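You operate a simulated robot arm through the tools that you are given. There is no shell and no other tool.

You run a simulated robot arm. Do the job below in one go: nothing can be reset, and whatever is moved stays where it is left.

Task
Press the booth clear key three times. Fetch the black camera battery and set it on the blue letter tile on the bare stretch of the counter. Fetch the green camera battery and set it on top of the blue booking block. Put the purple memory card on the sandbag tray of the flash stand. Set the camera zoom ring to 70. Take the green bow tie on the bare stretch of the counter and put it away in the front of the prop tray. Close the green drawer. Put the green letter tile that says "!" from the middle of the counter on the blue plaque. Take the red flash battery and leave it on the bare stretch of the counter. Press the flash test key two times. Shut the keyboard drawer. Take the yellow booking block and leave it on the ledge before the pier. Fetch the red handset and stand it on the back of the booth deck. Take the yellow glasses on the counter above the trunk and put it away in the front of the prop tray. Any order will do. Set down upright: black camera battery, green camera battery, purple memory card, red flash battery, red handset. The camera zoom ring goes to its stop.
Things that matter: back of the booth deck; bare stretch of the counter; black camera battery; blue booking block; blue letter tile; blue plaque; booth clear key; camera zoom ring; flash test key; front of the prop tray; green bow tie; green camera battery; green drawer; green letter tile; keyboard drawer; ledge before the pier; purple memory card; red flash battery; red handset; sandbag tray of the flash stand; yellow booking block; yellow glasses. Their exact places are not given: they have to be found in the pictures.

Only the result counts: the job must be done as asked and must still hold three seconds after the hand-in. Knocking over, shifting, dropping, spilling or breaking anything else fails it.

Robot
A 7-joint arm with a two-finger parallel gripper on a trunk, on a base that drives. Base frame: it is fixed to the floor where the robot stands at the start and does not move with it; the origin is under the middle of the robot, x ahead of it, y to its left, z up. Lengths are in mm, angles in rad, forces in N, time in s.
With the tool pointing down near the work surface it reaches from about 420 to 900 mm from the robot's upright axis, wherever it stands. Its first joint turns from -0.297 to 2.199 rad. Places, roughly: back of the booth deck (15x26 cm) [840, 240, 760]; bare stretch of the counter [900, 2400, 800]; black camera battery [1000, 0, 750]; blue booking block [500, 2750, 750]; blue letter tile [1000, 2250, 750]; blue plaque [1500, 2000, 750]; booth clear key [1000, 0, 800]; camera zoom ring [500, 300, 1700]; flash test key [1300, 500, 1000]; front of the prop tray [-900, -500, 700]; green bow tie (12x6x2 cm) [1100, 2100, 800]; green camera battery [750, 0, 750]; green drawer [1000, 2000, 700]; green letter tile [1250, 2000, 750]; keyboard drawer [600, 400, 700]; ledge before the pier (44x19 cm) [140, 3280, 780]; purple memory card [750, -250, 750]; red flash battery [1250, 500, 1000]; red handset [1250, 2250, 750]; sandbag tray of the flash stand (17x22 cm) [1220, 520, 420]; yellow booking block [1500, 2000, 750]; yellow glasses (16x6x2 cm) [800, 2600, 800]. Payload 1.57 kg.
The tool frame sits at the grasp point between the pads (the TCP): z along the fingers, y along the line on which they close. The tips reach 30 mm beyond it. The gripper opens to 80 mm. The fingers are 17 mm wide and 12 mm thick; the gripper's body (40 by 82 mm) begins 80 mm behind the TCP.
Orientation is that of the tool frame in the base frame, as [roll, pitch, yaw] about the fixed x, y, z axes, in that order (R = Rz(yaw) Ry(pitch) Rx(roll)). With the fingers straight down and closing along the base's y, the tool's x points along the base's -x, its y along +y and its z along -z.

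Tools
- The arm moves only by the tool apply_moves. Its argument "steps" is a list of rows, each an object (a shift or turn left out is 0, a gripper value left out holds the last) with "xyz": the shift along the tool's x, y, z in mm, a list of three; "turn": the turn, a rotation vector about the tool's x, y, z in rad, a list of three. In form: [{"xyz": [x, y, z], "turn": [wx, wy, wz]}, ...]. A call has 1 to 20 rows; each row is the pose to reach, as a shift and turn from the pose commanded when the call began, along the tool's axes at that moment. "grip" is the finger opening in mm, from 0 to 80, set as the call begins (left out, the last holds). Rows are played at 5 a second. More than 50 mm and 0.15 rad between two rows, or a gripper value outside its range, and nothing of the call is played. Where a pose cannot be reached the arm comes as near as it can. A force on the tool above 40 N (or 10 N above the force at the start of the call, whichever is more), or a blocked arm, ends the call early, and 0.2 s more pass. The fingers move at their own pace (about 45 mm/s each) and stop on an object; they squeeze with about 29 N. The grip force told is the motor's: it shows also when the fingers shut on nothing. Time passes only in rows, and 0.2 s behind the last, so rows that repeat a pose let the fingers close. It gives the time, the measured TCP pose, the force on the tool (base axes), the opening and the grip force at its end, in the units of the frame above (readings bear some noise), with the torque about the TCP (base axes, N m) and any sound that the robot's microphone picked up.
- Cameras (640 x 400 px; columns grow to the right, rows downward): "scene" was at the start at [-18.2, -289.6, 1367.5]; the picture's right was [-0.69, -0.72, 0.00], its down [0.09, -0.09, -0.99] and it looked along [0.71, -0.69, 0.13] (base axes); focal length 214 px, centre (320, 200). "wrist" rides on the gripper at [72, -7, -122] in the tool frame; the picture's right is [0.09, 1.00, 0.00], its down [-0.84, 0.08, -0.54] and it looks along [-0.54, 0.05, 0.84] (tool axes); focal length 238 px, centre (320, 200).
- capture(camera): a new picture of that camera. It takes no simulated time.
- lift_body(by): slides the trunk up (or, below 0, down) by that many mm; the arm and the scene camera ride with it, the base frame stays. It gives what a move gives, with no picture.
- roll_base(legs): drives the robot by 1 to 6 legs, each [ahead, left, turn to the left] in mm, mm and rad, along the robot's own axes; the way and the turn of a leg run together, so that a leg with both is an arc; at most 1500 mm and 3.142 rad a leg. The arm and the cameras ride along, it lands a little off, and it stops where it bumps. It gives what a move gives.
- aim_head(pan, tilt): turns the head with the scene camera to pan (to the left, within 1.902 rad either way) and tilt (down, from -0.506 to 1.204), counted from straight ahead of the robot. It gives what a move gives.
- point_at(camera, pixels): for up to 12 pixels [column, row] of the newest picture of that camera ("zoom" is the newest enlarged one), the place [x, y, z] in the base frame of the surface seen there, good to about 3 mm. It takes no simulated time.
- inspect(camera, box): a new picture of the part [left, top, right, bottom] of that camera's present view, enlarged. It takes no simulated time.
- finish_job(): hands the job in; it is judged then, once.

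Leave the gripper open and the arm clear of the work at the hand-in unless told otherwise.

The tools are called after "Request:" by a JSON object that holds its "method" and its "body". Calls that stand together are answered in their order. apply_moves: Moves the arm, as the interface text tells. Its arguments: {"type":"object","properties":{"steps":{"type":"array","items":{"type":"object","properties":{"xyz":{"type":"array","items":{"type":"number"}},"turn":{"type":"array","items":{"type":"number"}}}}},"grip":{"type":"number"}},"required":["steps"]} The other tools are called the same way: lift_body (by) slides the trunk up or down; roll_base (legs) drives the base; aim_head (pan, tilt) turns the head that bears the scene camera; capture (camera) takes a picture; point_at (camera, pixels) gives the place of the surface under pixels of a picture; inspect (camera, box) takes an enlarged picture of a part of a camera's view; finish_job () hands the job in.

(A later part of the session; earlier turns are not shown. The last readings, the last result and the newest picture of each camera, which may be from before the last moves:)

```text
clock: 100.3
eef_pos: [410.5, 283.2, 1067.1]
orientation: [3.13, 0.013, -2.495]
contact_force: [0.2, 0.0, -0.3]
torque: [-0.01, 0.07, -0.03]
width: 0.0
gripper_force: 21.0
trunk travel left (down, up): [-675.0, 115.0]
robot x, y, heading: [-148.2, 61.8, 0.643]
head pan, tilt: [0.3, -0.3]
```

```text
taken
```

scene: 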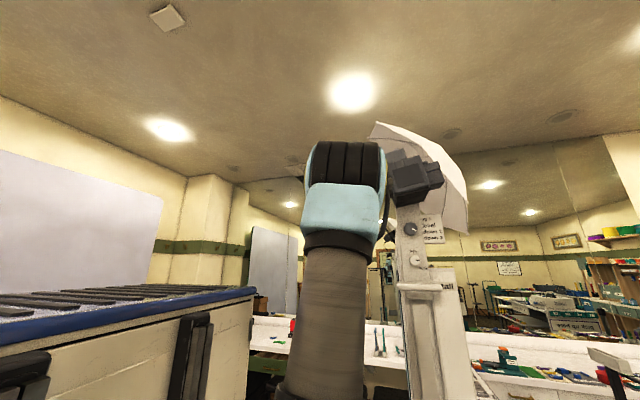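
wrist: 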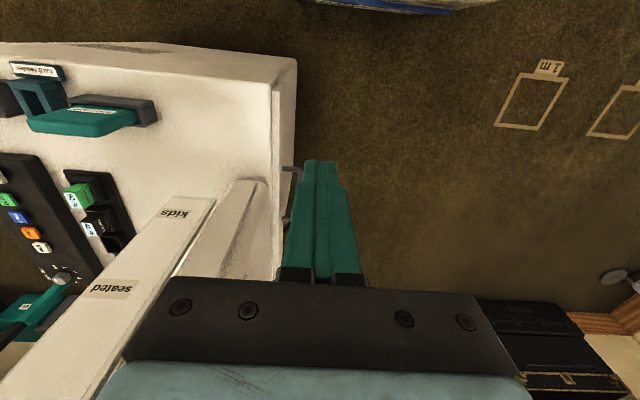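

Drawer is shut. Now drive to the right end of the console to fetch the purple card.

Request:
{"method": "roll_base", "body": {"legs": [[0, -640, 0], [135, 0, 0]]}}

Request:
{"method": "aim_head", "body": {"pan": 0.45, "tilt": -0.3}}

Request:
{"method": "capture", "body": {"camera": "scene"}}

Request:
{"method": "capture", "body": {"camera": "wrist"}}

```text
clock: 104.8
eef_pos: [900.0, -160.3, 1067.9]
orientation: [3.128, 0.013, -2.519]
contact_force: [0.0, -0.8, -0.3]
torque: [0.0, 0.02, 0.02]
width: 0.0
gripper_force: 21.6
trunk travel left (down, up): [-675.0, 115.0]
robot x, y, heading: [336.4, -370.0, 0.622]
head pan, tilt: [0.3, -0.3]
```

```text
clock: 105.5
eef_pos: [900.3, -160.0, 1068.1]
orientation: [3.127, 0.016, -2.519]
contact_force: [0.2, 0.1, 0.5]
torque: [-0.02, -0.02, -0.01]
width: 0.0
gripper_force: 21.4
trunk travel left (down, up): [-675.0, 115.0]
robot x, y, heading: [339.9, -369.4, 0.622]
head pan, tilt: [0.45, -0.3]
```

```text
taken
```

scene: 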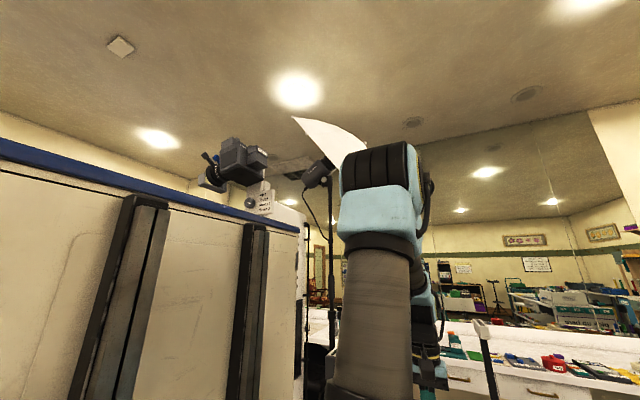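

```text
taken
```

wrist: 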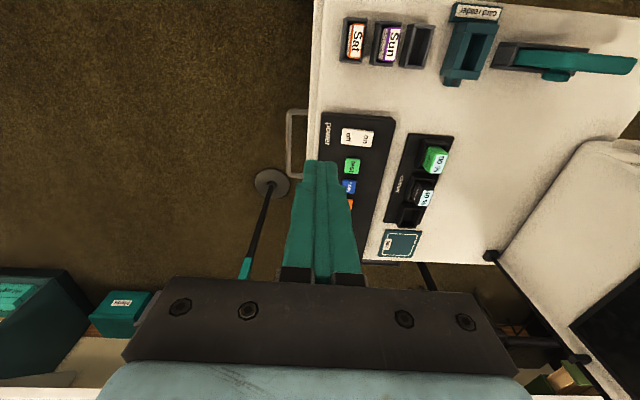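

Zoom on the lens and on the cards.

Request:
{"method": "inspect", "body": {"camera": "scene", "box": [190, 130, 280, 200]}}

Request:
{"method": "inspect", "body": {"camera": "wrist", "box": [320, 0, 480, 100]}}

Request:
{"method": "point_at", "body": {"camera": "zoom", "pixels": [[285, 180], [310, 130], [270, 230], [290, 110], [320, 140], [260, 140], [140, 170], [330, 250], [230, 250], [245, 90], [335, 100], [405, 185]]}}

```text
5.71 times, centred on (235, 165) of scene
```

zoom: 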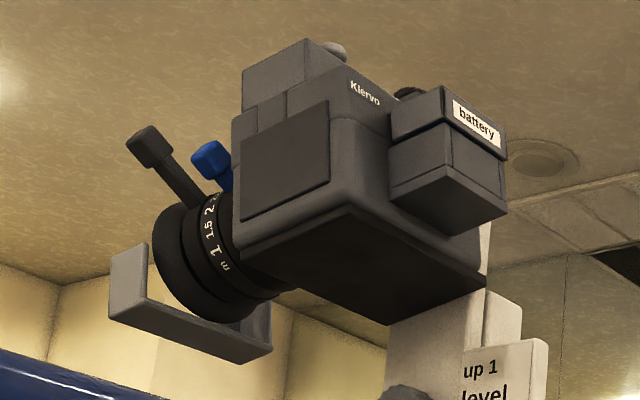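

```text
4.00 times, centred on (400, 50) of wrist
```

zoom: 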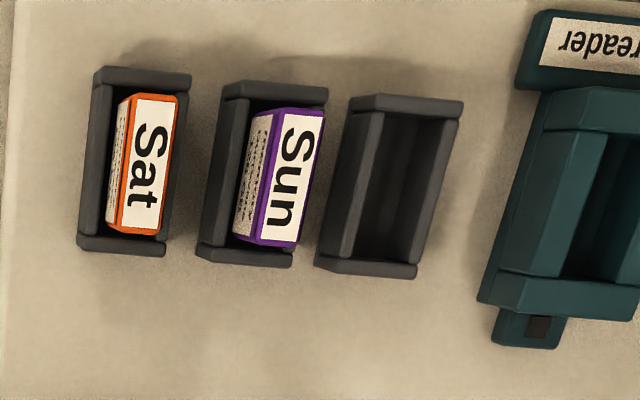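

```text
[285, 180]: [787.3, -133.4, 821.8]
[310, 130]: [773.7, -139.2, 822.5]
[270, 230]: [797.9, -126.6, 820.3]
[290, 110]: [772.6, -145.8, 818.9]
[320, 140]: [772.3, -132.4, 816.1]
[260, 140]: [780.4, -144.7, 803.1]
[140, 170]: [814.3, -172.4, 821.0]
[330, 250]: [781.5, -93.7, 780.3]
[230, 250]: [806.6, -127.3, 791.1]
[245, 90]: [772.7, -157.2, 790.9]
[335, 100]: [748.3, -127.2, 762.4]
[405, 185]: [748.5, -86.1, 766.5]
```

The blue tab now stands up by the 70 end. The "Sun" card (purple) has its top centre near (784,-135,821), protruding 30 mm from its holder. I move above it with a 40 mm opening.

Request:
{"method": "apply_moves", "body": {"steps": [{"xyz": [27, 29, 0], "turn": [0, 0, -0.026]}, {"xyz": [54, 58, 0], "turn": [0, 0, -0.026]}, {"xyz": [80, 88, 0], "turn": [0, 0, -0.026]}, {"xyz": [80, 88, 45], "turn": [0, 0, -0.026]}, {"xyz": [80, 88, 90], "turn": [0, 0, -0.026]}, {"xyz": [80, 88, 135], "turn": [0, 0, -0.026]}, {"xyz": [80, 88, 170], "turn": [0, 0, -0.026]}], "grip": 40}}

Request:
{"method": "capture", "body": {"camera": "wrist"}}

```text
clock: 107.1
eef_pos: [785.5, -130.9, 898.3]
orientation: [3.127, 0.013, -2.493]
contact_force: [0.2, -0.8, 0.8]
torque: [0.06, 0.0, -0.05]
width: 39.9
gripper_force: 0.0
trunk travel left (down, up): [-675.0, 115.0]
robot x, y, heading: [336.9, -369.0, 0.623]
head pan, tilt: [0.45, -0.3]
```

```text
taken
```

wrist: 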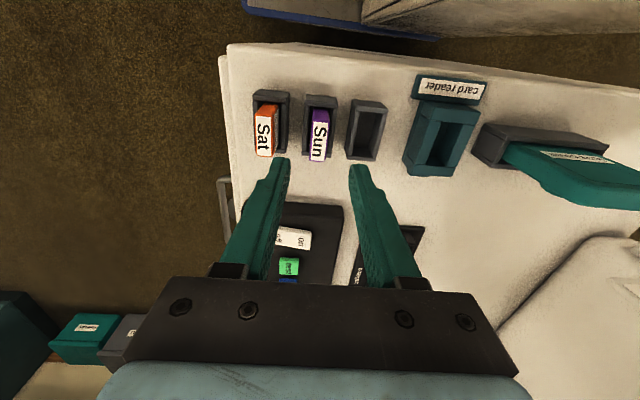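

Request:
{"method": "inspect", "body": {"camera": "wrist", "box": [240, 70, 400, 200]}}

Request:
{"method": "point_at", "body": {"camera": "zoom", "pixels": [[312, 180], [285, 140], [350, 145], [285, 270], [340, 275], [318, 275], [318, 140], [250, 200], [100, 180], [130, 200]]}}

```text
3.08 times, centred on (320, 135) of wrist
```

zoom: 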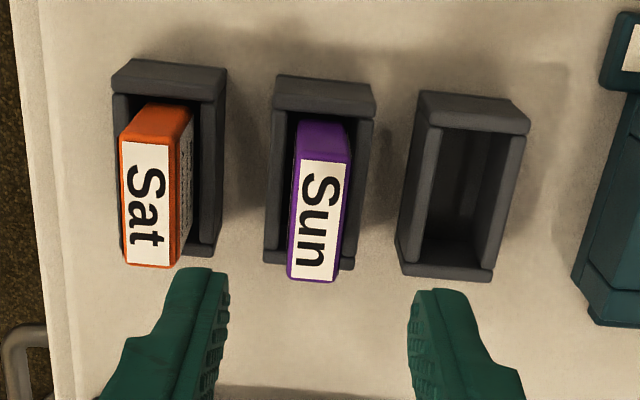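

```text
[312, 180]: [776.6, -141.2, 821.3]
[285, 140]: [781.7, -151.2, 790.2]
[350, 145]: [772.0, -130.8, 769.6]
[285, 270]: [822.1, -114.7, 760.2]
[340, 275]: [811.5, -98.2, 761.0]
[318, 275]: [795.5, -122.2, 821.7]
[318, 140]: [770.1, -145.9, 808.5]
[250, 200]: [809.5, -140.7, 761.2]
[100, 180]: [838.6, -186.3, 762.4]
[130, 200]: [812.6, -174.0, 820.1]
```

Aligned on the card. Descend 71 mm so the tips straddle the top 24 mm, then close.

Request:
{"method": "apply_moves", "body": {"steps": [{"xyz": [0, -1, 30]}, {"xyz": [1, -1, 55]}, {"xyz": [1, -1, 72]}]}}

Request:
{"method": "apply_moves", "body": {"steps": [{"xyz": [0, 0, 0]}, {"xyz": [0, 0, 0]}, {"xyz": [0, 0, 0]}], "grip": 5}}

Request:
{"method": "capture", "body": {"camera": "wrist"}}

```text
clock: 107.9
eef_pos: [787.0, -134.1, 824.9]
orientation: [3.127, 0.013, -2.492]
contact_force: [-1.2, -0.4, -0.2]
torque: [0.01, -0.01, -0.01]
width: 39.9
gripper_force: 0.1
trunk travel left (down, up): [-675.0, 115.0]
robot x, y, heading: [334.7, -369.0, 0.626]
head pan, tilt: [0.45, -0.3]
```

```text
clock: 108.7
eef_pos: [788.2, -134.4, 825.8]
orientation: [3.127, 0.013, -2.491]
contact_force: [-3.2, 2.7, -1.3]
torque: [0.13, 0.07, -0.07]
width: 14.2
gripper_force: 25.7
trunk travel left (down, up): [-675.0, 115.0]
robot x, y, heading: [342.0, -369.8, 0.619]
head pan, tilt: [0.45, -0.3]
```

```text
taken
```

wrist: 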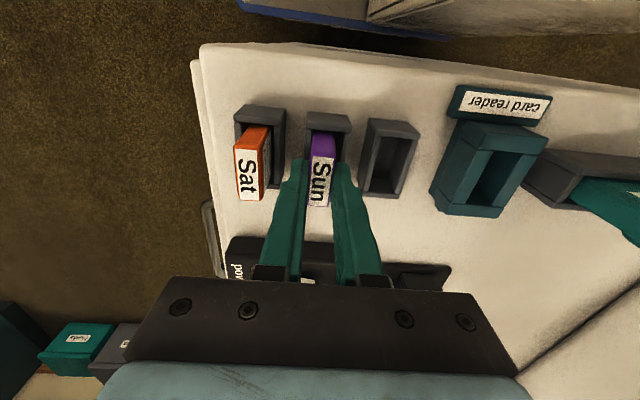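

Gripped (14.2 mm wide). Lift straight up.

Request:
{"method": "apply_moves", "body": {"steps": [{"xyz": [0, 0, -15]}, {"xyz": [0, 0, -30]}, {"xyz": [0, 0, -60]}, {"xyz": [0, 0, -100]}, {"xyz": [0, 0, -145]}, {"xyz": [0, 0, -190]}, {"xyz": [0, 0, -235]}]}}

Request:
{"method": "capture", "body": {"camera": "wrist"}}

```text
clock: 110.3
eef_pos: [784.9, -139.0, 1063.2]
orientation: [3.127, 0.012, -2.491]
contact_force: [-0.5, 0.0, 0.2]
torque: [-0.02, 0.03, 0.0]
width: 13.6
gripper_force: 29.3
trunk travel left (down, up): [-675.0, 115.0]
robot x, y, heading: [336.0, -368.4, 0.624]
head pan, tilt: [0.45, -0.3]
```

```text
taken
```

wrist: 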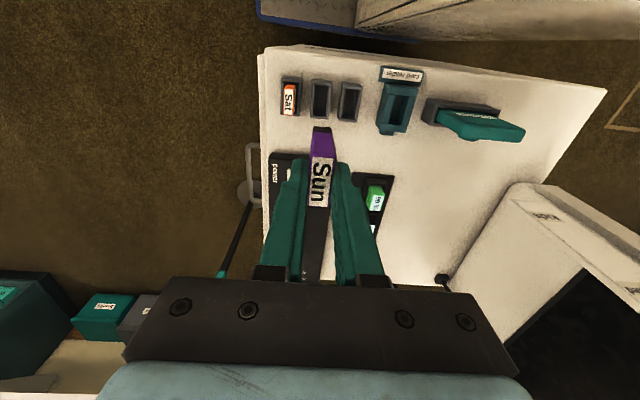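

Card is held. I measure how far it hangs below.

Request:
{"method": "inspect", "body": {"camera": "wrist", "box": [270, 100, 390, 220]}}

Request:
{"method": "point_at", "body": {"camera": "zoom", "pixels": [[275, 100], [270, 115], [275, 150], [265, 180], [268, 200], [270, 340], [255, 340], [240, 130]]}}

```text
3.33 times, centred on (330, 160) of wrist
```

zoom: 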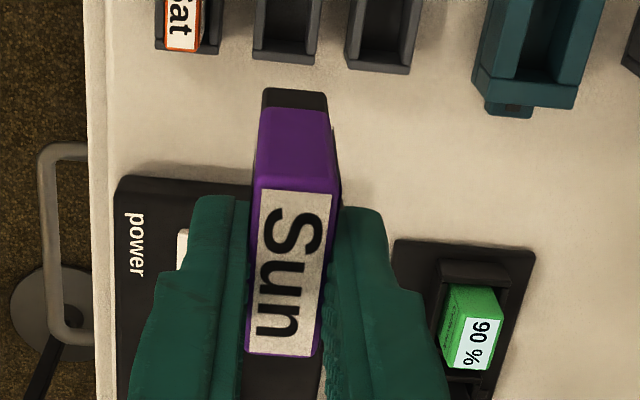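

```text
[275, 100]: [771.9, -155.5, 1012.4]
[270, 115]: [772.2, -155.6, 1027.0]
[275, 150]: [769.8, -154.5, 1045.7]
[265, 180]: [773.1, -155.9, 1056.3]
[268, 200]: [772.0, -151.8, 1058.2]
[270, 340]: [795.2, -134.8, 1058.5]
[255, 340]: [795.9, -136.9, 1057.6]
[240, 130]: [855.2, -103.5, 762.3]
```

The card hangs 57 mm below the TCP (bottom), upright. Now I map the floor ahead for the drive around the console's right end.

Request:
{"method": "point_at", "body": {"camera": "wrist", "pixels": [[240, 185], [247, 195], [235, 240], [222, 272], [250, 150], [70, 330], [120, 300], [20, 300], [445, 280], [540, 215]]}}

Request:
{"method": "aim_head", "body": {"pan": -0.1, "tilt": 0.5}}

Request:
{"method": "capture", "body": {"camera": "scene"}}

```text
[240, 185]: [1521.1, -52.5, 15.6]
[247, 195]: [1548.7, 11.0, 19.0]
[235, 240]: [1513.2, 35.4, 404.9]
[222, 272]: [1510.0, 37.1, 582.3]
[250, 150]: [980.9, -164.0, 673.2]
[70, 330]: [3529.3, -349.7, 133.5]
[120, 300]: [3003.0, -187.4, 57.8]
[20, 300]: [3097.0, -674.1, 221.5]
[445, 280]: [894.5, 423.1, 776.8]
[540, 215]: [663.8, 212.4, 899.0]
```

```text
clock: 111.4
eef_pos: [784.3, -139.5, 1062.8]
orientation: [3.128, 0.013, -2.493]
contact_force: [-0.2, 0.5, -1.1]
torque: [0.0, 0.0, -0.05]
width: 13.9
gripper_force: 28.7
trunk travel left (down, up): [-675.0, 115.0]
robot x, y, heading: [333.7, -365.7, 0.62]
head pan, tilt: [-0.099, 0.499]
```

```text
taken
```

scene: 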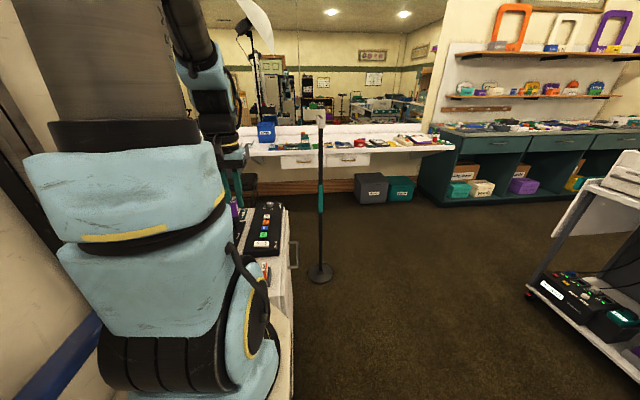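

A pole stand with a round foot stands at about (1513,35). I measure the counter, cart and other points in this view.

Request:
{"method": "point_at", "body": {"camera": "scene", "pixels": [[320, 275], [322, 180], [300, 155], [350, 155], [440, 148], [260, 152], [372, 185], [440, 200], [530, 290], [480, 205], [265, 130], [380, 290]]}}

Request:
{"method": "inspect", "body": {"camera": "scene", "box": [210, 0, 470, 210]}}

```text
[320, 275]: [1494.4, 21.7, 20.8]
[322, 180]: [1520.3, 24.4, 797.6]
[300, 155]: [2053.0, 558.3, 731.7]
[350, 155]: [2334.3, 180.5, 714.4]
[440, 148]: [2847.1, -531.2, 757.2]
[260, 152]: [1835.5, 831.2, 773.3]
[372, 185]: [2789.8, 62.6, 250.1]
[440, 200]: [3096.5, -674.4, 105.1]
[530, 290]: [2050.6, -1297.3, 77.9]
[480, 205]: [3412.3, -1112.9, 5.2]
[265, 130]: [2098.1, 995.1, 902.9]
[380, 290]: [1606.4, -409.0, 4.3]
```

```text
1.90 times, centred on (340, 105) of scene
```

zoom: 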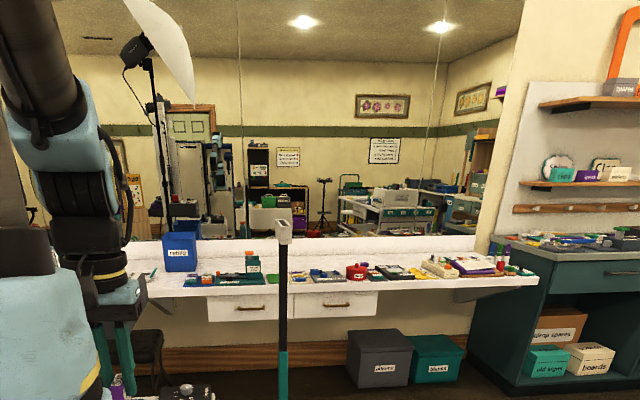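

The long wall counter runs parallel to the console at u≈1955 (its front edge). The flash stand is behind the console; I'll reach it from the open area on the left. First pull the arm in, straighten heading, then strafe left in stages.

Request:
{"method": "apply_moves", "body": {"steps": [{"xyz": [30, 0, 0]}, {"xyz": [60, 0, 0]}, {"xyz": [70, 0, -20]}]}}

Request:
{"method": "roll_base", "body": {"legs": [[-20, 0, 0.024], [0, 700, 0]]}}

Request:
{"method": "capture", "body": {"camera": "wrist"}}

Request:
{"method": "aim_head", "body": {"pan": 0.2, "tilt": 0.3}}

Request:
{"method": "capture", "body": {"camera": "scene"}}

```text
clock: 112.2
eef_pos: [730.6, -180.9, 1081.5]
orientation: [3.128, 0.014, -2.491]
contact_force: [1.3, 0.4, 0.7]
torque: [-0.01, 0.05, 0.01]
width: 13.8
gripper_force: 28.9
trunk travel left (down, up): [-675.0, 115.0]
robot x, y, heading: [338.2, -369.0, 0.624]
head pan, tilt: [-0.099, 0.499]
```

```text
clock: 116.5
eef_pos: [287.0, 379.6, 1082.1]
orientation: [3.129, 0.013, -2.477]
contact_force: [0.4, 0.7, 0.2]
torque: [0.02, 0.0, -0.03]
width: 13.8
gripper_force: 29.3
trunk travel left (down, up): [-675.0, 115.0]
robot x, y, heading: [-106.2, 182.2, 0.638]
head pan, tilt: [-0.099, 0.499]
```

```text
taken
```

wrist: 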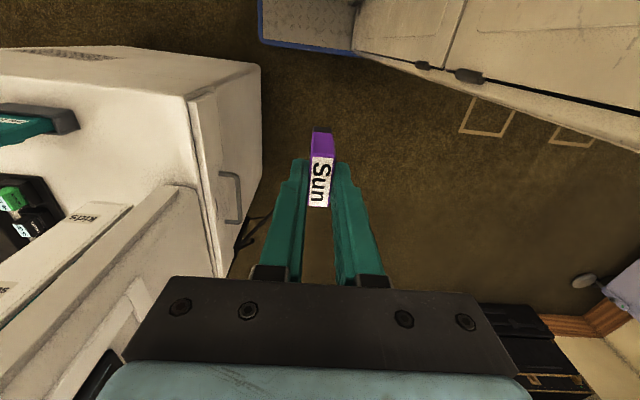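

```text
clock: 117.3
eef_pos: [286.9, 379.3, 1081.2]
orientation: [3.127, 0.014, -2.479]
contact_force: [1.0, 0.6, 0.2]
torque: [-0.01, 0.01, -0.03]
width: 13.8
gripper_force: 29.0
trunk travel left (down, up): [-675.0, 115.0]
robot x, y, heading: [-103.2, 189.7, 0.638]
head pan, tilt: [0.201, 0.3]
```

```text
taken
```

scene: 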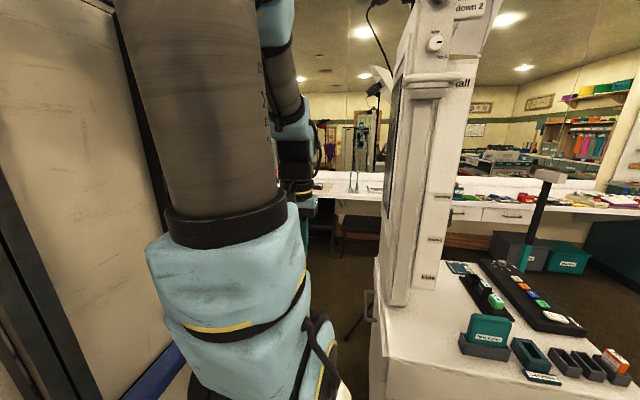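

Path is clear. Strafe another 400 mm left, then look at the back area.

Request:
{"method": "roll_base", "body": {"legs": [[0, 400, 0]]}}

Request:
{"method": "capture", "body": {"camera": "wrist"}}

Request:
{"method": "capture", "body": {"camera": "scene"}}

```text
clock: 119.8
eef_pos: [43.3, 708.8, 1080.9]
orientation: [3.127, 0.013, -2.487]
contact_force: [-0.2, -0.2, -0.6]
torque: [-0.03, -0.02, -0.01]
width: 14.1
gripper_force: 27.9
trunk travel left (down, up): [-675.0, 115.0]
robot x, y, heading: [-351.3, 519.4, 0.625]
head pan, tilt: [0.201, 0.3]
```

```text
taken
```

wrist: 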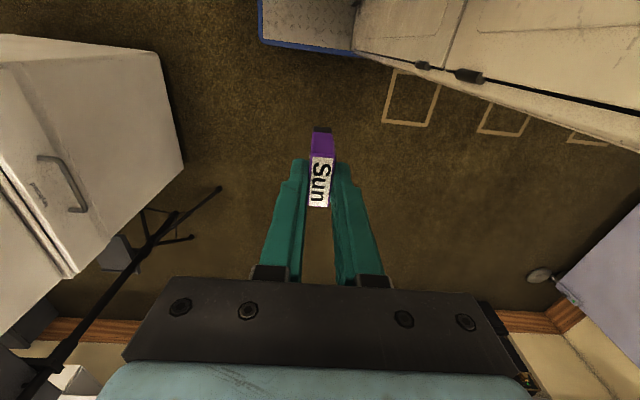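

```text
taken
```

scene: 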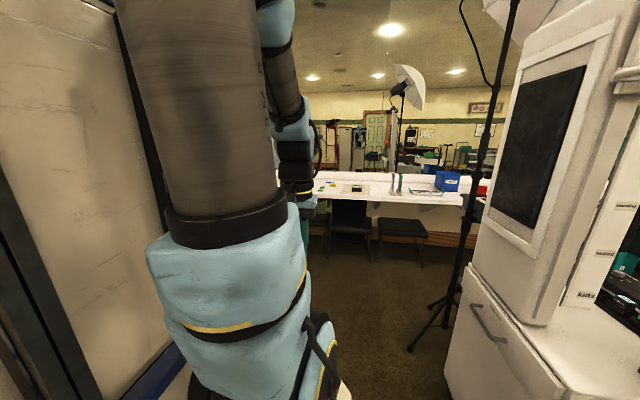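

The flash stand's tripod is visible beyond the console. I measure its legs and the room.

Request:
{"method": "point_at", "body": {"camera": "wrist", "pixels": [[218, 190], [188, 238], [175, 215], [120, 255], [60, 345], [180, 160], [160, 60], [540, 275], [600, 280], [560, 320], [110, 320], [240, 320]]}}

Request:
{"method": "point_at", "body": {"camera": "scene", "pixels": [[470, 225], [412, 345], [440, 320], [480, 100], [350, 215], [400, 225], [440, 190], [455, 195], [360, 300], [340, 188], [410, 75], [500, 330]]}}

Request:
{"method": "inspect", "body": {"camera": "scene", "box": [290, 100, 530, 360]}}

```text
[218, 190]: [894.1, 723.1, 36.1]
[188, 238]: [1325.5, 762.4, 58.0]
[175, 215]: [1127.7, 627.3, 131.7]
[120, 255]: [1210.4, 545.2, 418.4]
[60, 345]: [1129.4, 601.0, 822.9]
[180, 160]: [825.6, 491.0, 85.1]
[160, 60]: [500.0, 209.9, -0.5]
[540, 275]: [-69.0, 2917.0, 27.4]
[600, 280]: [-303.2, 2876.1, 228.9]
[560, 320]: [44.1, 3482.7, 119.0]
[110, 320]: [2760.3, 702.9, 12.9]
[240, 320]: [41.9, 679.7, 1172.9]
```

```text
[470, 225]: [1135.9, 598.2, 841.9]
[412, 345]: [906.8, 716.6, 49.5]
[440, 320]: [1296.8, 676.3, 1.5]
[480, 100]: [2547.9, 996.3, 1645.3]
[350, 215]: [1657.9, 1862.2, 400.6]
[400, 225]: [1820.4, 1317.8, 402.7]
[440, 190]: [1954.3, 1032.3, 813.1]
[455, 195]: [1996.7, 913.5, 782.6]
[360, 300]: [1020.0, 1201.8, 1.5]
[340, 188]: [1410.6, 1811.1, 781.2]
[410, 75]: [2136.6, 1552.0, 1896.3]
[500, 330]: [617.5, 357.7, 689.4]
```

```text
1.54 times, centred on (410, 230) of scene
```

zoom: 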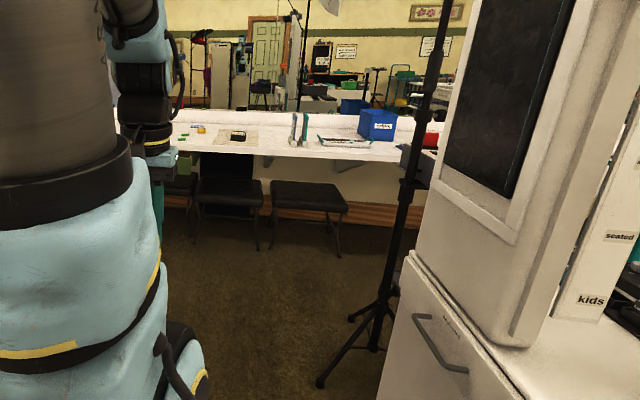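

The tripod's pole is at u≈1263, v≈-204, leg tips at (1152,30) and (1517,-193). I drive ahead into the free area, then turn to face the flash stand from the counter side.

Request:
{"method": "roll_base", "body": {"legs": [[0, 0, 0.023], [700, 0, 0]]}}

Request:
{"method": "aim_head", "body": {"pan": -0.4, "tilt": 0.4}}

Request:
{"method": "capture", "body": {"camera": "scene"}}

Request:
{"method": "capture", "body": {"camera": "wrist"}}

```text
clock: 124.1
eef_pos: [632.4, 1141.6, 1081.1]
orientation: [3.128, 0.013, -2.492]
contact_force: [-0.3, 0.1, -1.0]
torque: [-0.03, 0.0, 0.0]
width: 14.0
gripper_force: 29.0
trunk travel left (down, up): [-675.0, 115.0]
robot x, y, heading: [235.8, 953.8, 0.626]
head pan, tilt: [0.201, 0.3]
```

```text
clock: 125.1
eef_pos: [633.5, 1141.7, 1081.1]
orientation: [3.128, 0.014, -2.495]
contact_force: [0.8, -0.3, -0.9]
torque: [0.0, 0.01, -0.03]
width: 13.7
gripper_force: 29.2
trunk travel left (down, up): [-675.0, 115.0]
robot x, y, heading: [239.1, 955.1, 0.626]
head pan, tilt: [-0.4, 0.4]
```

```text
taken
```

scene: 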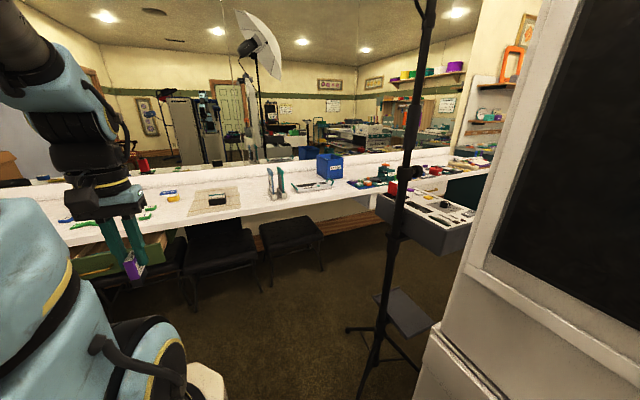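

```text
taken
```

wrist: 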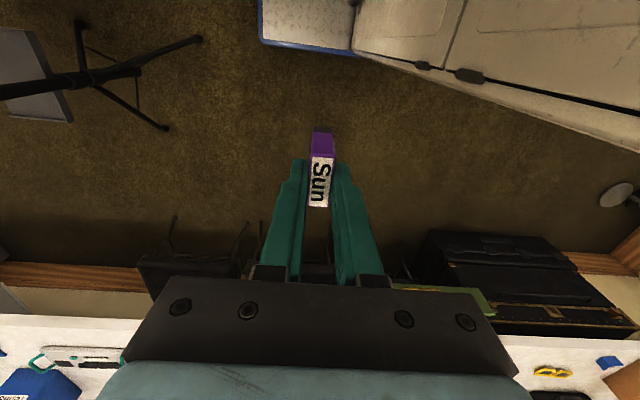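

Very good view of the flash stand and counter. I zoom in on the flash pack and tray, and on the counter.

Request:
{"method": "inspect", "body": {"camera": "scene", "box": [340, 150, 500, 370]}}

Request:
{"method": "point_at", "body": {"camera": "zoom", "pixels": [[300, 320], [230, 300], [340, 360], [370, 310], [245, 70], [290, 110], [330, 95], [280, 350], [230, 170], [350, 170], [215, 80], [370, 90]]}}

Request:
{"method": "inspect", "body": {"camera": "scene", "box": [50, 140, 370, 290]}}

```text
1.82 times, centred on (420, 260) of scene
```

zoom: 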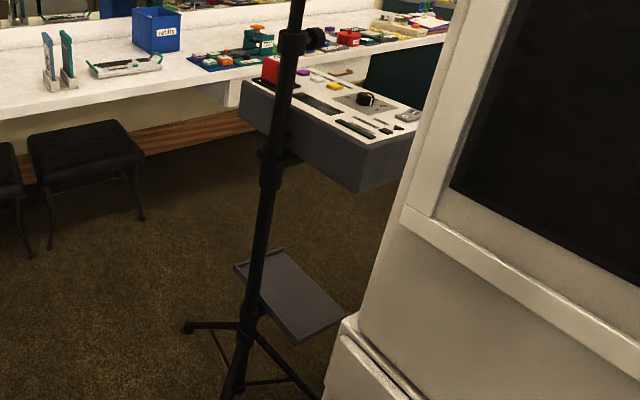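

```text
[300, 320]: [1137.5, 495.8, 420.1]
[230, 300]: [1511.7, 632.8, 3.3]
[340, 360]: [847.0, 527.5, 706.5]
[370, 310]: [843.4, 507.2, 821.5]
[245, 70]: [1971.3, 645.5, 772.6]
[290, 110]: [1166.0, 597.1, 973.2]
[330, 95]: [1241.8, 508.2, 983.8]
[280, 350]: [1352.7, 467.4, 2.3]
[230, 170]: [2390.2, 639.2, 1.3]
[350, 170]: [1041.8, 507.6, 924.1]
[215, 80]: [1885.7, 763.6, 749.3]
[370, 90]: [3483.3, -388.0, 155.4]
```

```text
2.00 times, centred on (210, 215) of scene
```

zoom: 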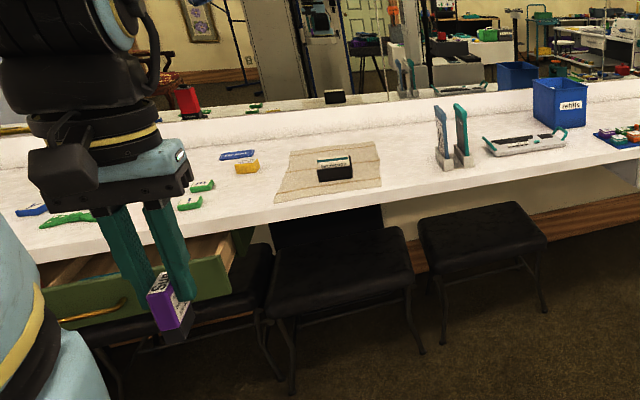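

I need the geometry of pack versus tray. More points on them.

Request:
{"method": "inspect", "body": {"camera": "scene", "box": [370, 170, 460, 345]}}

Request:
{"method": "point_at", "body": {"camera": "zoom", "pixels": [[255, 265], [280, 250], [345, 305], [300, 345], [320, 300], [240, 100], [300, 140], [355, 180], [400, 150], [410, 120], [300, 75], [350, 120]]}}

```text
2.29 times, centred on (415, 258) of scene
```

zoom: 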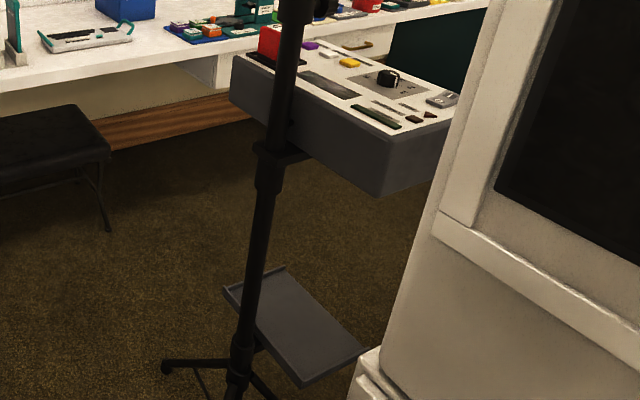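

```text
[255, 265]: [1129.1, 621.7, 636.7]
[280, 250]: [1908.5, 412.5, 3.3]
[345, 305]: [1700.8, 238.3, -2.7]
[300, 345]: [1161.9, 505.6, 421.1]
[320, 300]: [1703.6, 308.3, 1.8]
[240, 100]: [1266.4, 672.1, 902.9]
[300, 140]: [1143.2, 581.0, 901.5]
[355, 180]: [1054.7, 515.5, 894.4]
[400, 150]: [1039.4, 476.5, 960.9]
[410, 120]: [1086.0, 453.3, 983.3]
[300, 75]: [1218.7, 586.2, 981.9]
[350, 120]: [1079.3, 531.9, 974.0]
```

The tray lies right under the pack (tray z=420, pack bottom ≈895), so I must reach under it from the side. I check the stools' places before driving there.

Request:
{"method": "capture", "body": {"camera": "scene"}}

Request:
{"method": "point_at", "body": {"camera": "scene", "pixels": [[292, 240], [322, 268], [272, 285], [262, 290], [240, 250], [195, 310], [150, 290], [300, 205], [200, 225], [110, 262], [75, 240], [380, 330]]}}

```text
taken
```

scene: 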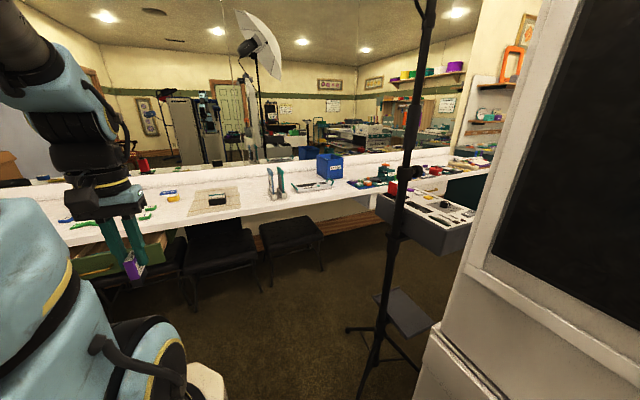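

```text
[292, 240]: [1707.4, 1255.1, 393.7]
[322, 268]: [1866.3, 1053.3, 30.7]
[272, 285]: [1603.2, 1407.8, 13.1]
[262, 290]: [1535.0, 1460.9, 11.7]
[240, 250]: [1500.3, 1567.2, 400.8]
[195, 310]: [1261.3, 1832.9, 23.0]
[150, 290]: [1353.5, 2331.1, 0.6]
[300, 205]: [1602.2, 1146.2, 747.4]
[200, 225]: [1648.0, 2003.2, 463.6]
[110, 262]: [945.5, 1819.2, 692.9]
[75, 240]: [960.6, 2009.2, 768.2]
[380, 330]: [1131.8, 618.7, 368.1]
```

Stool legs are under the counter (u>2100), the green drawer sticks out to u≈1850. I drive ahead 485 mm, turn right to face the stand, then strafe.

Request:
{"method": "roll_base", "body": {"legs": [[485, 0, 0], [0, 0, -1.549]]}}

Request:
{"method": "aim_head", "body": {"pan": 0.0, "tilt": 0.4}}

Request:
{"method": "capture", "body": {"camera": "scene"}}

Request:
{"method": "capture", "body": {"camera": "wrist"}}

```text
clock: 131.7
eef_pos: [816.4, 841.6, 1082.0]
orientation: [3.128, 0.013, 2.239]
contact_force: [-0.1, 0.2, 0.5]
torque: [0.0, -0.02, 0.0]
width: 14.0
gripper_force: 28.8
trunk travel left (down, up): [-675.0, 115.0]
robot x, y, heading: [621.4, 1229.5, -0.929]
head pan, tilt: [-0.4, 0.4]
```

```text
clock: 132.6
eef_pos: [815.4, 840.2, 1081.9]
orientation: [3.128, 0.013, 2.239]
contact_force: [0.3, 0.1, 0.1]
torque: [0.03, 0.01, 0.0]
width: 14.0
gripper_force: 29.5
trunk travel left (down, up): [-675.0, 115.0]
robot x, y, heading: [618.4, 1231.5, -0.926]
head pan, tilt: [0.0, 0.4]
```

```text
taken
```

scene: 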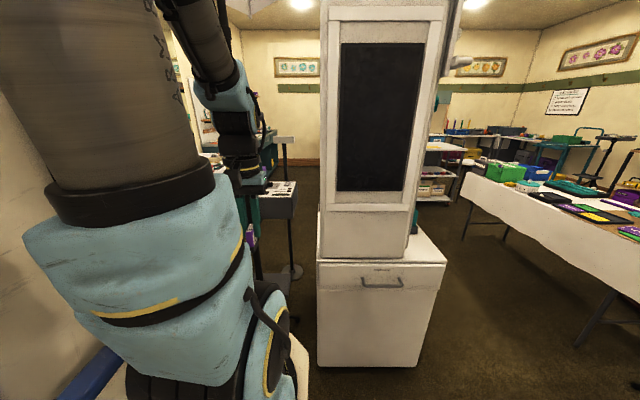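

```text
taken
```

wrist: 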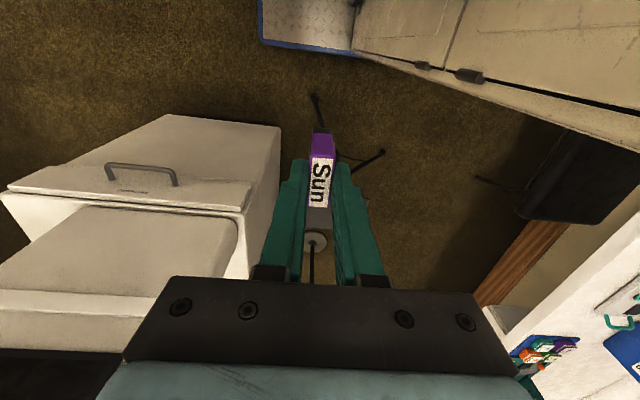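

Now strafe left 280 and ahead 110 to be in front of the flash stand's free side.

Request:
{"method": "roll_base", "body": {"legs": [[0, 290, 0], [100, 0, 0]]}}

Request:
{"method": "capture", "body": {"camera": "wrist"}}

Request:
{"method": "capture", "body": {"camera": "scene"}}

```text
clock: 135.4
eef_pos: [1112.9, 937.6, 1081.2]
orientation: [3.128, 0.015, 2.24]
contact_force: [0.0, -0.2, -1.2]
torque: [0.01, -0.04, 0.01]
width: 13.8
gripper_force: 28.8
trunk travel left (down, up): [-675.0, 115.0]
robot x, y, heading: [918.8, 1328.5, -0.928]
head pan, tilt: [0.0, 0.4]
```

```text
taken
```

wrist: 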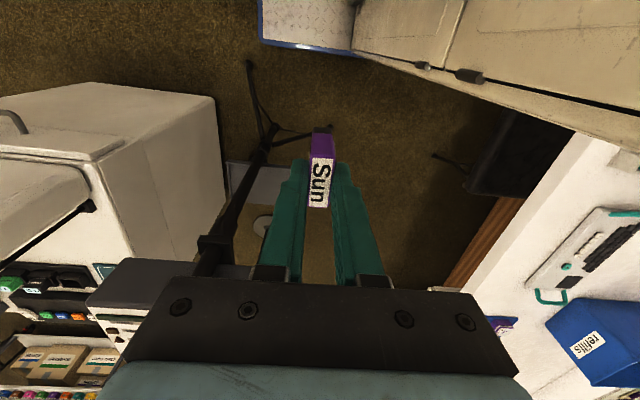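

```text
taken
```

scene: 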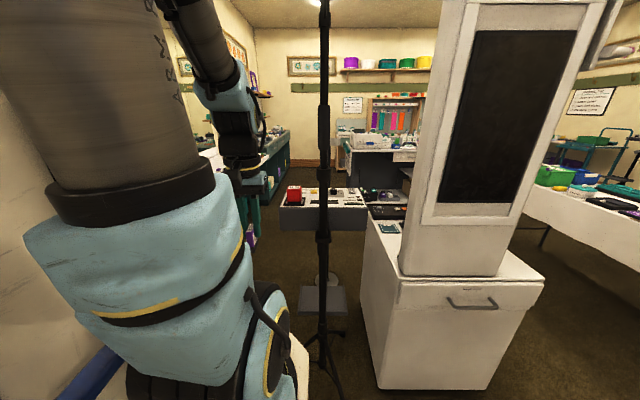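

Now the pack and tray are visible; zoom and measure.

Request:
{"method": "inspect", "body": {"camera": "scene", "box": [260, 170, 400, 340]}}

Request:
{"method": "point_at", "body": {"camera": "zoom", "pixels": [[255, 330], [355, 310], [360, 275], [300, 275], [320, 315], [280, 340], [300, 85], [215, 45], [200, 90], [370, 100], [210, 120], [310, 300]]}}

```text
2.35 times, centred on (330, 255) of scene
```

zoom: 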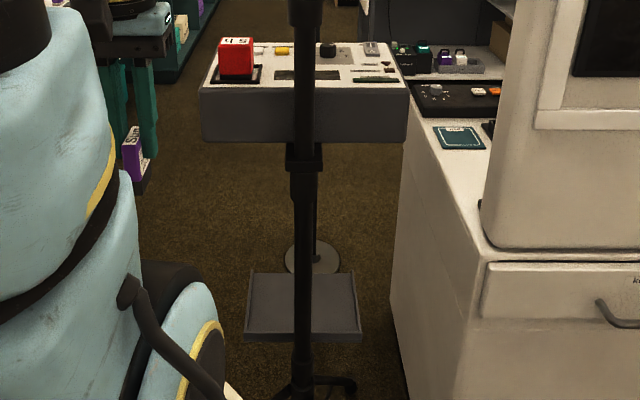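

```text
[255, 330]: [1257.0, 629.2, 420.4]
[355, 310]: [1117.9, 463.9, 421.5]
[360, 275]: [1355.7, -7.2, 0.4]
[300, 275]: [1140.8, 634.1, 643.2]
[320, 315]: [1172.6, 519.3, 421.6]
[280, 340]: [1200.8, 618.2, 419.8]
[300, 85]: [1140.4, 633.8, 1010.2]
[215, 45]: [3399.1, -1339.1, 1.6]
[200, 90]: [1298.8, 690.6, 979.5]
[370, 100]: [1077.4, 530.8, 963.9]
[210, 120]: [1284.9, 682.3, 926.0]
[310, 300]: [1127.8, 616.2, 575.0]
```

The pole stands right in front of the tray's middle. I need to know my hand's bulk: zoom on the gripper and wrist.

Request:
{"method": "inspect", "body": {"camera": "scene", "box": [160, 0, 300, 260]}}

Request:
{"method": "point_at", "body": {"camera": "zoom", "pixels": [[220, 100], [290, 100], [350, 180], [290, 200], [380, 200], [330, 240], [390, 240], [310, 265], [390, 285], [250, 60], [240, 150], [395, 215]]}}

```text
1.54 times, centred on (230, 130) of scene
```

zoom: 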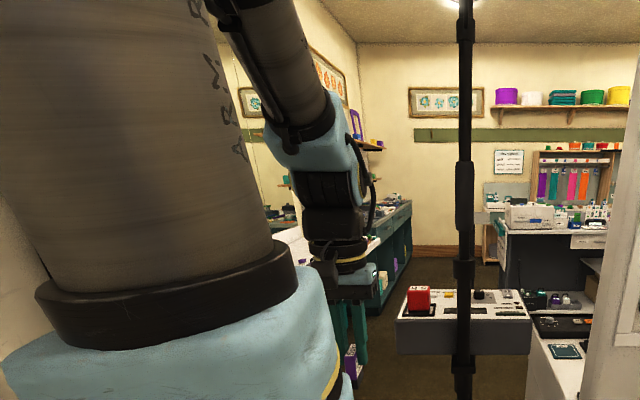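

```text
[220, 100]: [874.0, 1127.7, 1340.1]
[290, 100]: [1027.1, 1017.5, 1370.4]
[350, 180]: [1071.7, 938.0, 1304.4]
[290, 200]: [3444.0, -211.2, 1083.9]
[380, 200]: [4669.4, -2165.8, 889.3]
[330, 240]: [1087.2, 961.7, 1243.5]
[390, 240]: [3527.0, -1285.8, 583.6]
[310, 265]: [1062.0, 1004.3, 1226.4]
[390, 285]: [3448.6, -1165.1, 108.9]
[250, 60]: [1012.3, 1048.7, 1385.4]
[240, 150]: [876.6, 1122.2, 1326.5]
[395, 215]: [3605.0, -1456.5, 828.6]
```

The wrist is about 106 mm wide; passing the pole with a bit more sideways room is wise. I strafe 75 mm further left (toward the counter side), then lower the trunk by 570.

Request:
{"method": "roll_base", "body": {"legs": [[0, 75, 0.006]]}}

Request:
{"method": "lift_body", "body": {"by": -560}}

Request:
{"method": "capture", "body": {"camera": "wrist"}}

Request:
{"method": "aim_head", "body": {"pan": 0.1, "tilt": 0.2}}

Request:
{"method": "capture", "body": {"camera": "scene"}}

```text
clock: 136.4
eef_pos: [1173.7, 983.6, 1081.7]
orientation: [3.127, 0.012, 2.245]
contact_force: [-0.3, -0.6, -0.2]
torque: [-0.02, 0.01, 0.0]
width: 14.1
gripper_force: 28.9
trunk travel left (down, up): [-675.0, 115.0]
robot x, y, heading: [980.2, 1371.0, -0.92]
head pan, tilt: [0.0, 0.4]
```

```text
refused: -560 is not a number from -400 to 400
```

```text
taken
```

wrist: 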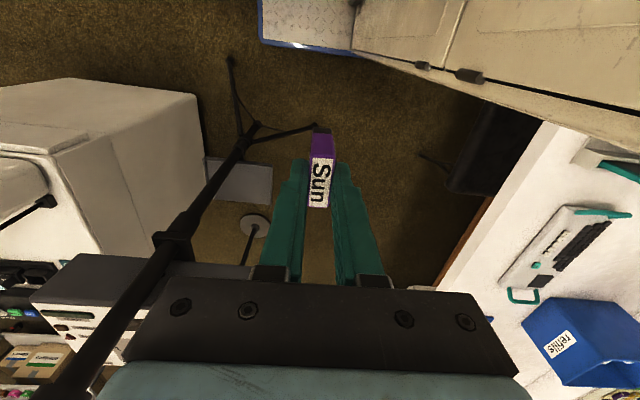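

```text
clock: 137.2
eef_pos: [1174.5, 985.4, 1081.2]
orientation: [3.128, 0.014, 2.246]
contact_force: [0.2, 0.2, -1.0]
torque: [-0.01, 0.02, -0.04]
width: 13.7
gripper_force: 29.1
trunk travel left (down, up): [-675.0, 115.0]
robot x, y, heading: [977.0, 1374.0, -0.922]
head pan, tilt: [0.099, 0.201]
```

```text
taken
```

scene: 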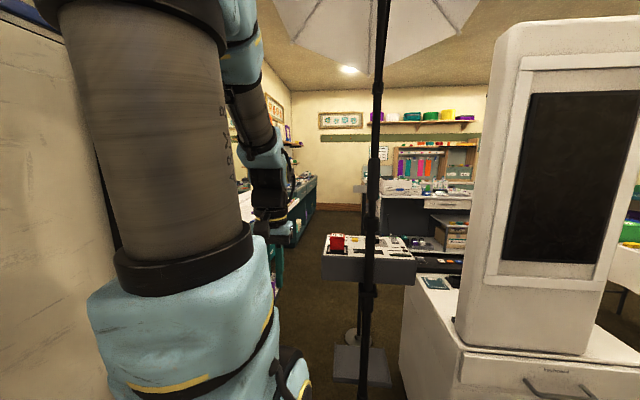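

Lower in two steps (max 400 per call).

Request:
{"method": "lift_body", "body": {"by": -400}}

Request:
{"method": "lift_body", "body": {"by": -160}}

Request:
{"method": "capture", "body": {"camera": "wrist"}}

Request:
{"method": "capture", "body": {"camera": "scene"}}

```text
clock: 141.0
eef_pos: [1173.7, 984.3, 680.5]
orientation: [3.128, 0.012, 2.247]
contact_force: [-0.4, -0.6, -1.7]
torque: [-0.01, 0.01, 0.01]
width: 13.8
gripper_force: 28.3
trunk travel left (down, up): [-275.0, 515.0]
robot x, y, heading: [973.0, 1375.3, -0.921]
head pan, tilt: [0.099, 0.201]
```

```text
clock: 142.8
eef_pos: [1174.2, 983.5, 522.8]
orientation: [3.129, 0.014, 2.246]
contact_force: [0.5, 0.1, -0.4]
torque: [0.01, -0.03, -0.01]
width: 13.8
gripper_force: 29.3
trunk travel left (down, up): [-115.0, 675.0]
robot x, y, heading: [974.2, 1376.1, -0.919]
head pan, tilt: [0.099, 0.201]
```

```text
taken
```

wrist: 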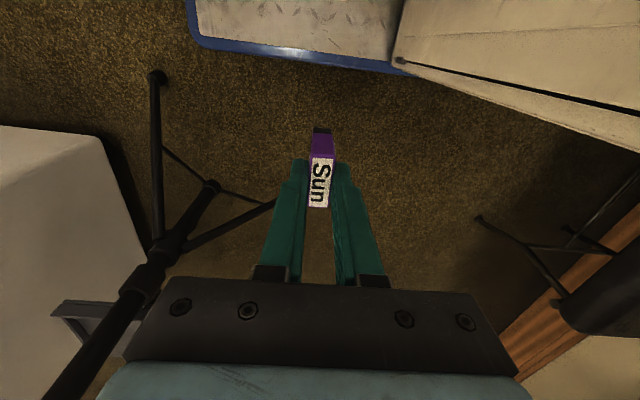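

```text
taken
```

scene: 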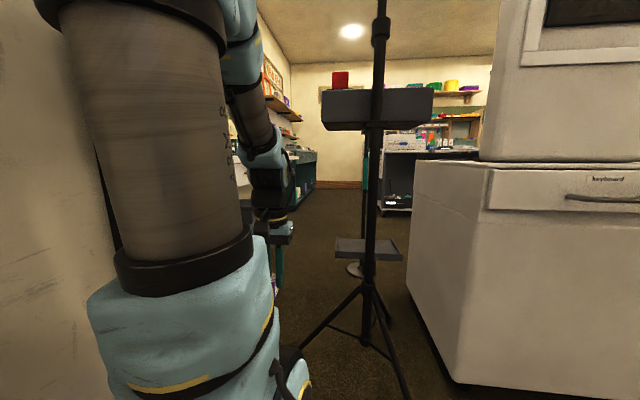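

From this low view I measure the tray, pole and pack bottom again.

Request:
{"method": "inspect", "body": {"camera": "scene", "box": [300, 70, 460, 290]}}

Request:
{"method": "point_at", "body": {"camera": "zoom", "pixels": [[260, 335], [260, 318], [290, 310], [330, 340], [378, 345], [375, 320], [345, 310], [230, 115], [260, 60], [310, 250], [318, 200], [300, 335]]}}

```text
1.82 times, centred on (380, 180) of scene
```

zoom: 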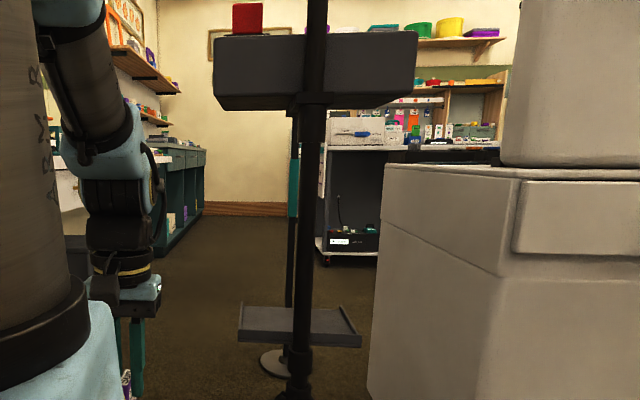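

```text
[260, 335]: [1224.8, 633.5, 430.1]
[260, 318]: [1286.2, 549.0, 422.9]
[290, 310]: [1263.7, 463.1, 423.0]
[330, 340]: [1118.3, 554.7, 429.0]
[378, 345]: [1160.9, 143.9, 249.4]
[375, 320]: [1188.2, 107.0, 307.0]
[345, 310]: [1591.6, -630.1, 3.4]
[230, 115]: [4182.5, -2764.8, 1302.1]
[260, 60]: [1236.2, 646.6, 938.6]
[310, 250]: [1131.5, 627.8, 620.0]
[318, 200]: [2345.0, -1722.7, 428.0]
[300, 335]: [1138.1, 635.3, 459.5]
```

Tray surface z≈422, rim 430, spans u 1165–1400, v -235..-405; pole at (1284,-200). I extend past the pole on its +u side in two stages.

Request:
{"method": "apply_moves", "body": {"steps": [{"xyz": [-38, -27, 0]}, {"xyz": [-77, -54, 0]}, {"xyz": [-115, -81, 0]}, {"xyz": [-153, -108, 0]}, {"xyz": [-192, -135, 0]}, {"xyz": [-232, -140, 0]}]}}

Request:
{"method": "capture", "body": {"camera": "wrist"}}

Request:
{"method": "inspect", "body": {"camera": "scene", "box": [220, 60, 460, 300]}}

```text
clock: 144.2
eef_pos: [1212.2, 714.3, 523.7]
orientation: [3.126, 0.013, 2.245]
contact_force: [0.1, -0.5, -0.8]
torque: [-0.01, -0.03, 0.0]
width: 14.1
gripper_force: 28.6
trunk travel left (down, up): [-115.0, 675.0]
robot x, y, heading: [975.3, 1370.3, -0.924]
head pan, tilt: [0.099, 0.201]
```

```text
taken
```

wrist: 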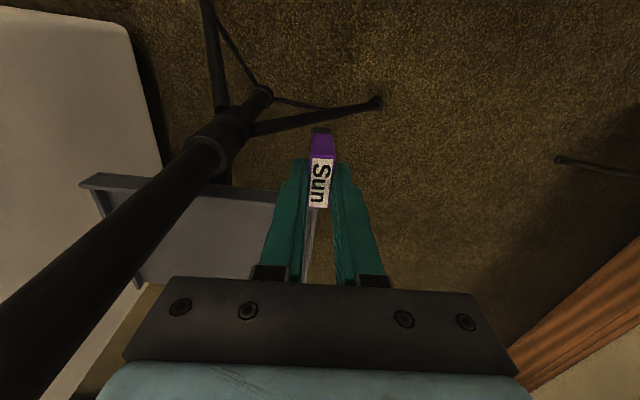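

```text
1.67 times, centred on (340, 180) of scene
```

zoom: 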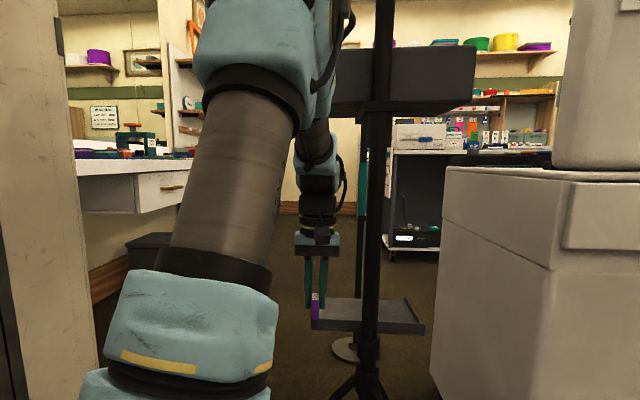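

Clear so far. Continue past the pole and in over the tray to about (u 1366, v -290).

Request:
{"method": "apply_moves", "body": {"steps": [{"xyz": [-26, -4, 0]}, {"xyz": [-52, -7, 0]}, {"xyz": [-78, -14, 0]}, {"xyz": [-104, -26, 0]}, {"xyz": [-128, -35, 0]}]}}

Request:
{"method": "capture", "body": {"camera": "wrist"}}

Request:
{"method": "inspect", "body": {"camera": "scene", "box": [220, 60, 460, 300]}}

```text
clock: 145.4
eef_pos: [1262.8, 593.8, 524.1]
orientation: [3.126, 0.014, 2.247]
contact_force: [1.2, 0.2, -0.4]
torque: [0.0, 0.0, 0.01]
width: 13.8
gripper_force: 29.0
trunk travel left (down, up): [-115.0, 675.0]
robot x, y, heading: [977.2, 1371.0, -0.919]
head pan, tilt: [0.099, 0.201]
```

```text
taken
```

wrist: 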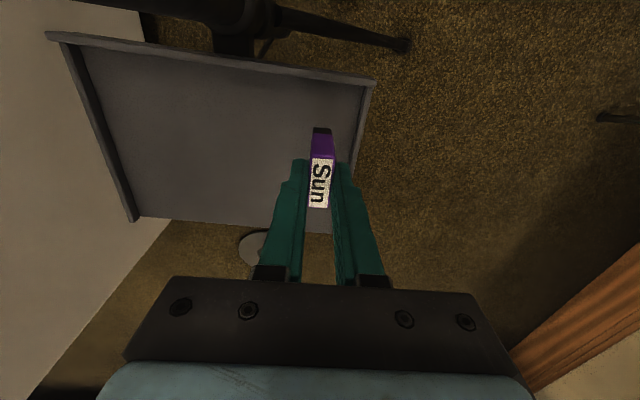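

```text
1.67 times, centred on (340, 180) of scene
```

zoom: 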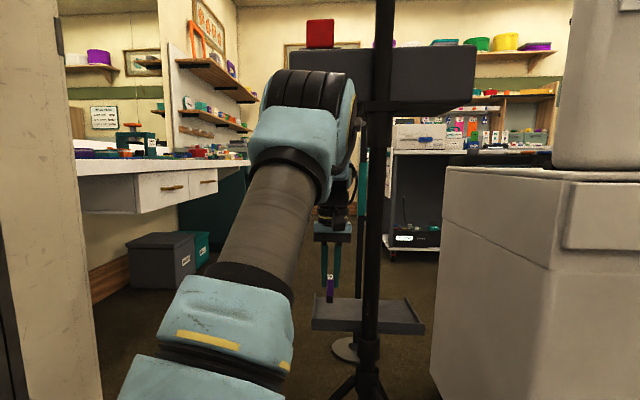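

The card is over the tray. I check the tray rim relative to the card.

Request:
{"method": "point_at", "body": {"camera": "wrist", "pixels": [[372, 82], [360, 130], [355, 160], [340, 200], [250, 120], [200, 60], [300, 72], [150, 217], [240, 222], [250, 180]]}}

```text
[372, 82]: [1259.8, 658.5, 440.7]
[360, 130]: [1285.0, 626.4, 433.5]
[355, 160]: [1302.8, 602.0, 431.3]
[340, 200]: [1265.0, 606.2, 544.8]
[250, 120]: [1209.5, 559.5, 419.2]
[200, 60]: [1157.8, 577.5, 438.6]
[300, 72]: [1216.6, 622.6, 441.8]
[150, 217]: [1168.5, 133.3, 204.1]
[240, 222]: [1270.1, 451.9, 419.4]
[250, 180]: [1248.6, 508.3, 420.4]
```

Rim at u≈1400; the card at u≈1365 is well inside. Lower gently until contact.

Request:
{"method": "apply_moves", "body": {"steps": [{"xyz": [0, -4, 20]}, {"xyz": [0, -4, 34]}, {"xyz": [0, -4, 40]}, {"xyz": [0, -4, 43]}]}}

Request:
{"method": "apply_moves", "body": {"steps": [{"xyz": [0, 0, 1]}, {"xyz": [0, 0, 2]}, {"xyz": [0, 0, 3]}]}}

```text
clock: 146.4
eef_pos: [1260.0, 591.0, 481.9]
orientation: [3.13, 0.014, 2.245]
contact_force: [-0.4, 1.1, 4.8]
torque: [0.03, 0.11, 0.01]
width: 13.7
gripper_force: 28.8
trunk travel left (down, up): [-115.0, 675.0]
robot x, y, heading: [977.1, 1373.0, -0.925]
head pan, tilt: [0.099, 0.201]
```

```text
clock: 147.2
eef_pos: [1260.1, 590.6, 479.9]
orientation: [3.128, 0.017, 2.245]
contact_force: [-2.3, 3.4, 22.7]
torque: [0.06, 0.07, -0.05]
width: 14.0
gripper_force: 28.9
trunk travel left (down, up): [-115.0, 675.0]
robot x, y, heading: [975.6, 1370.5, -0.918]
head pan, tilt: [0.099, 0.201]
```

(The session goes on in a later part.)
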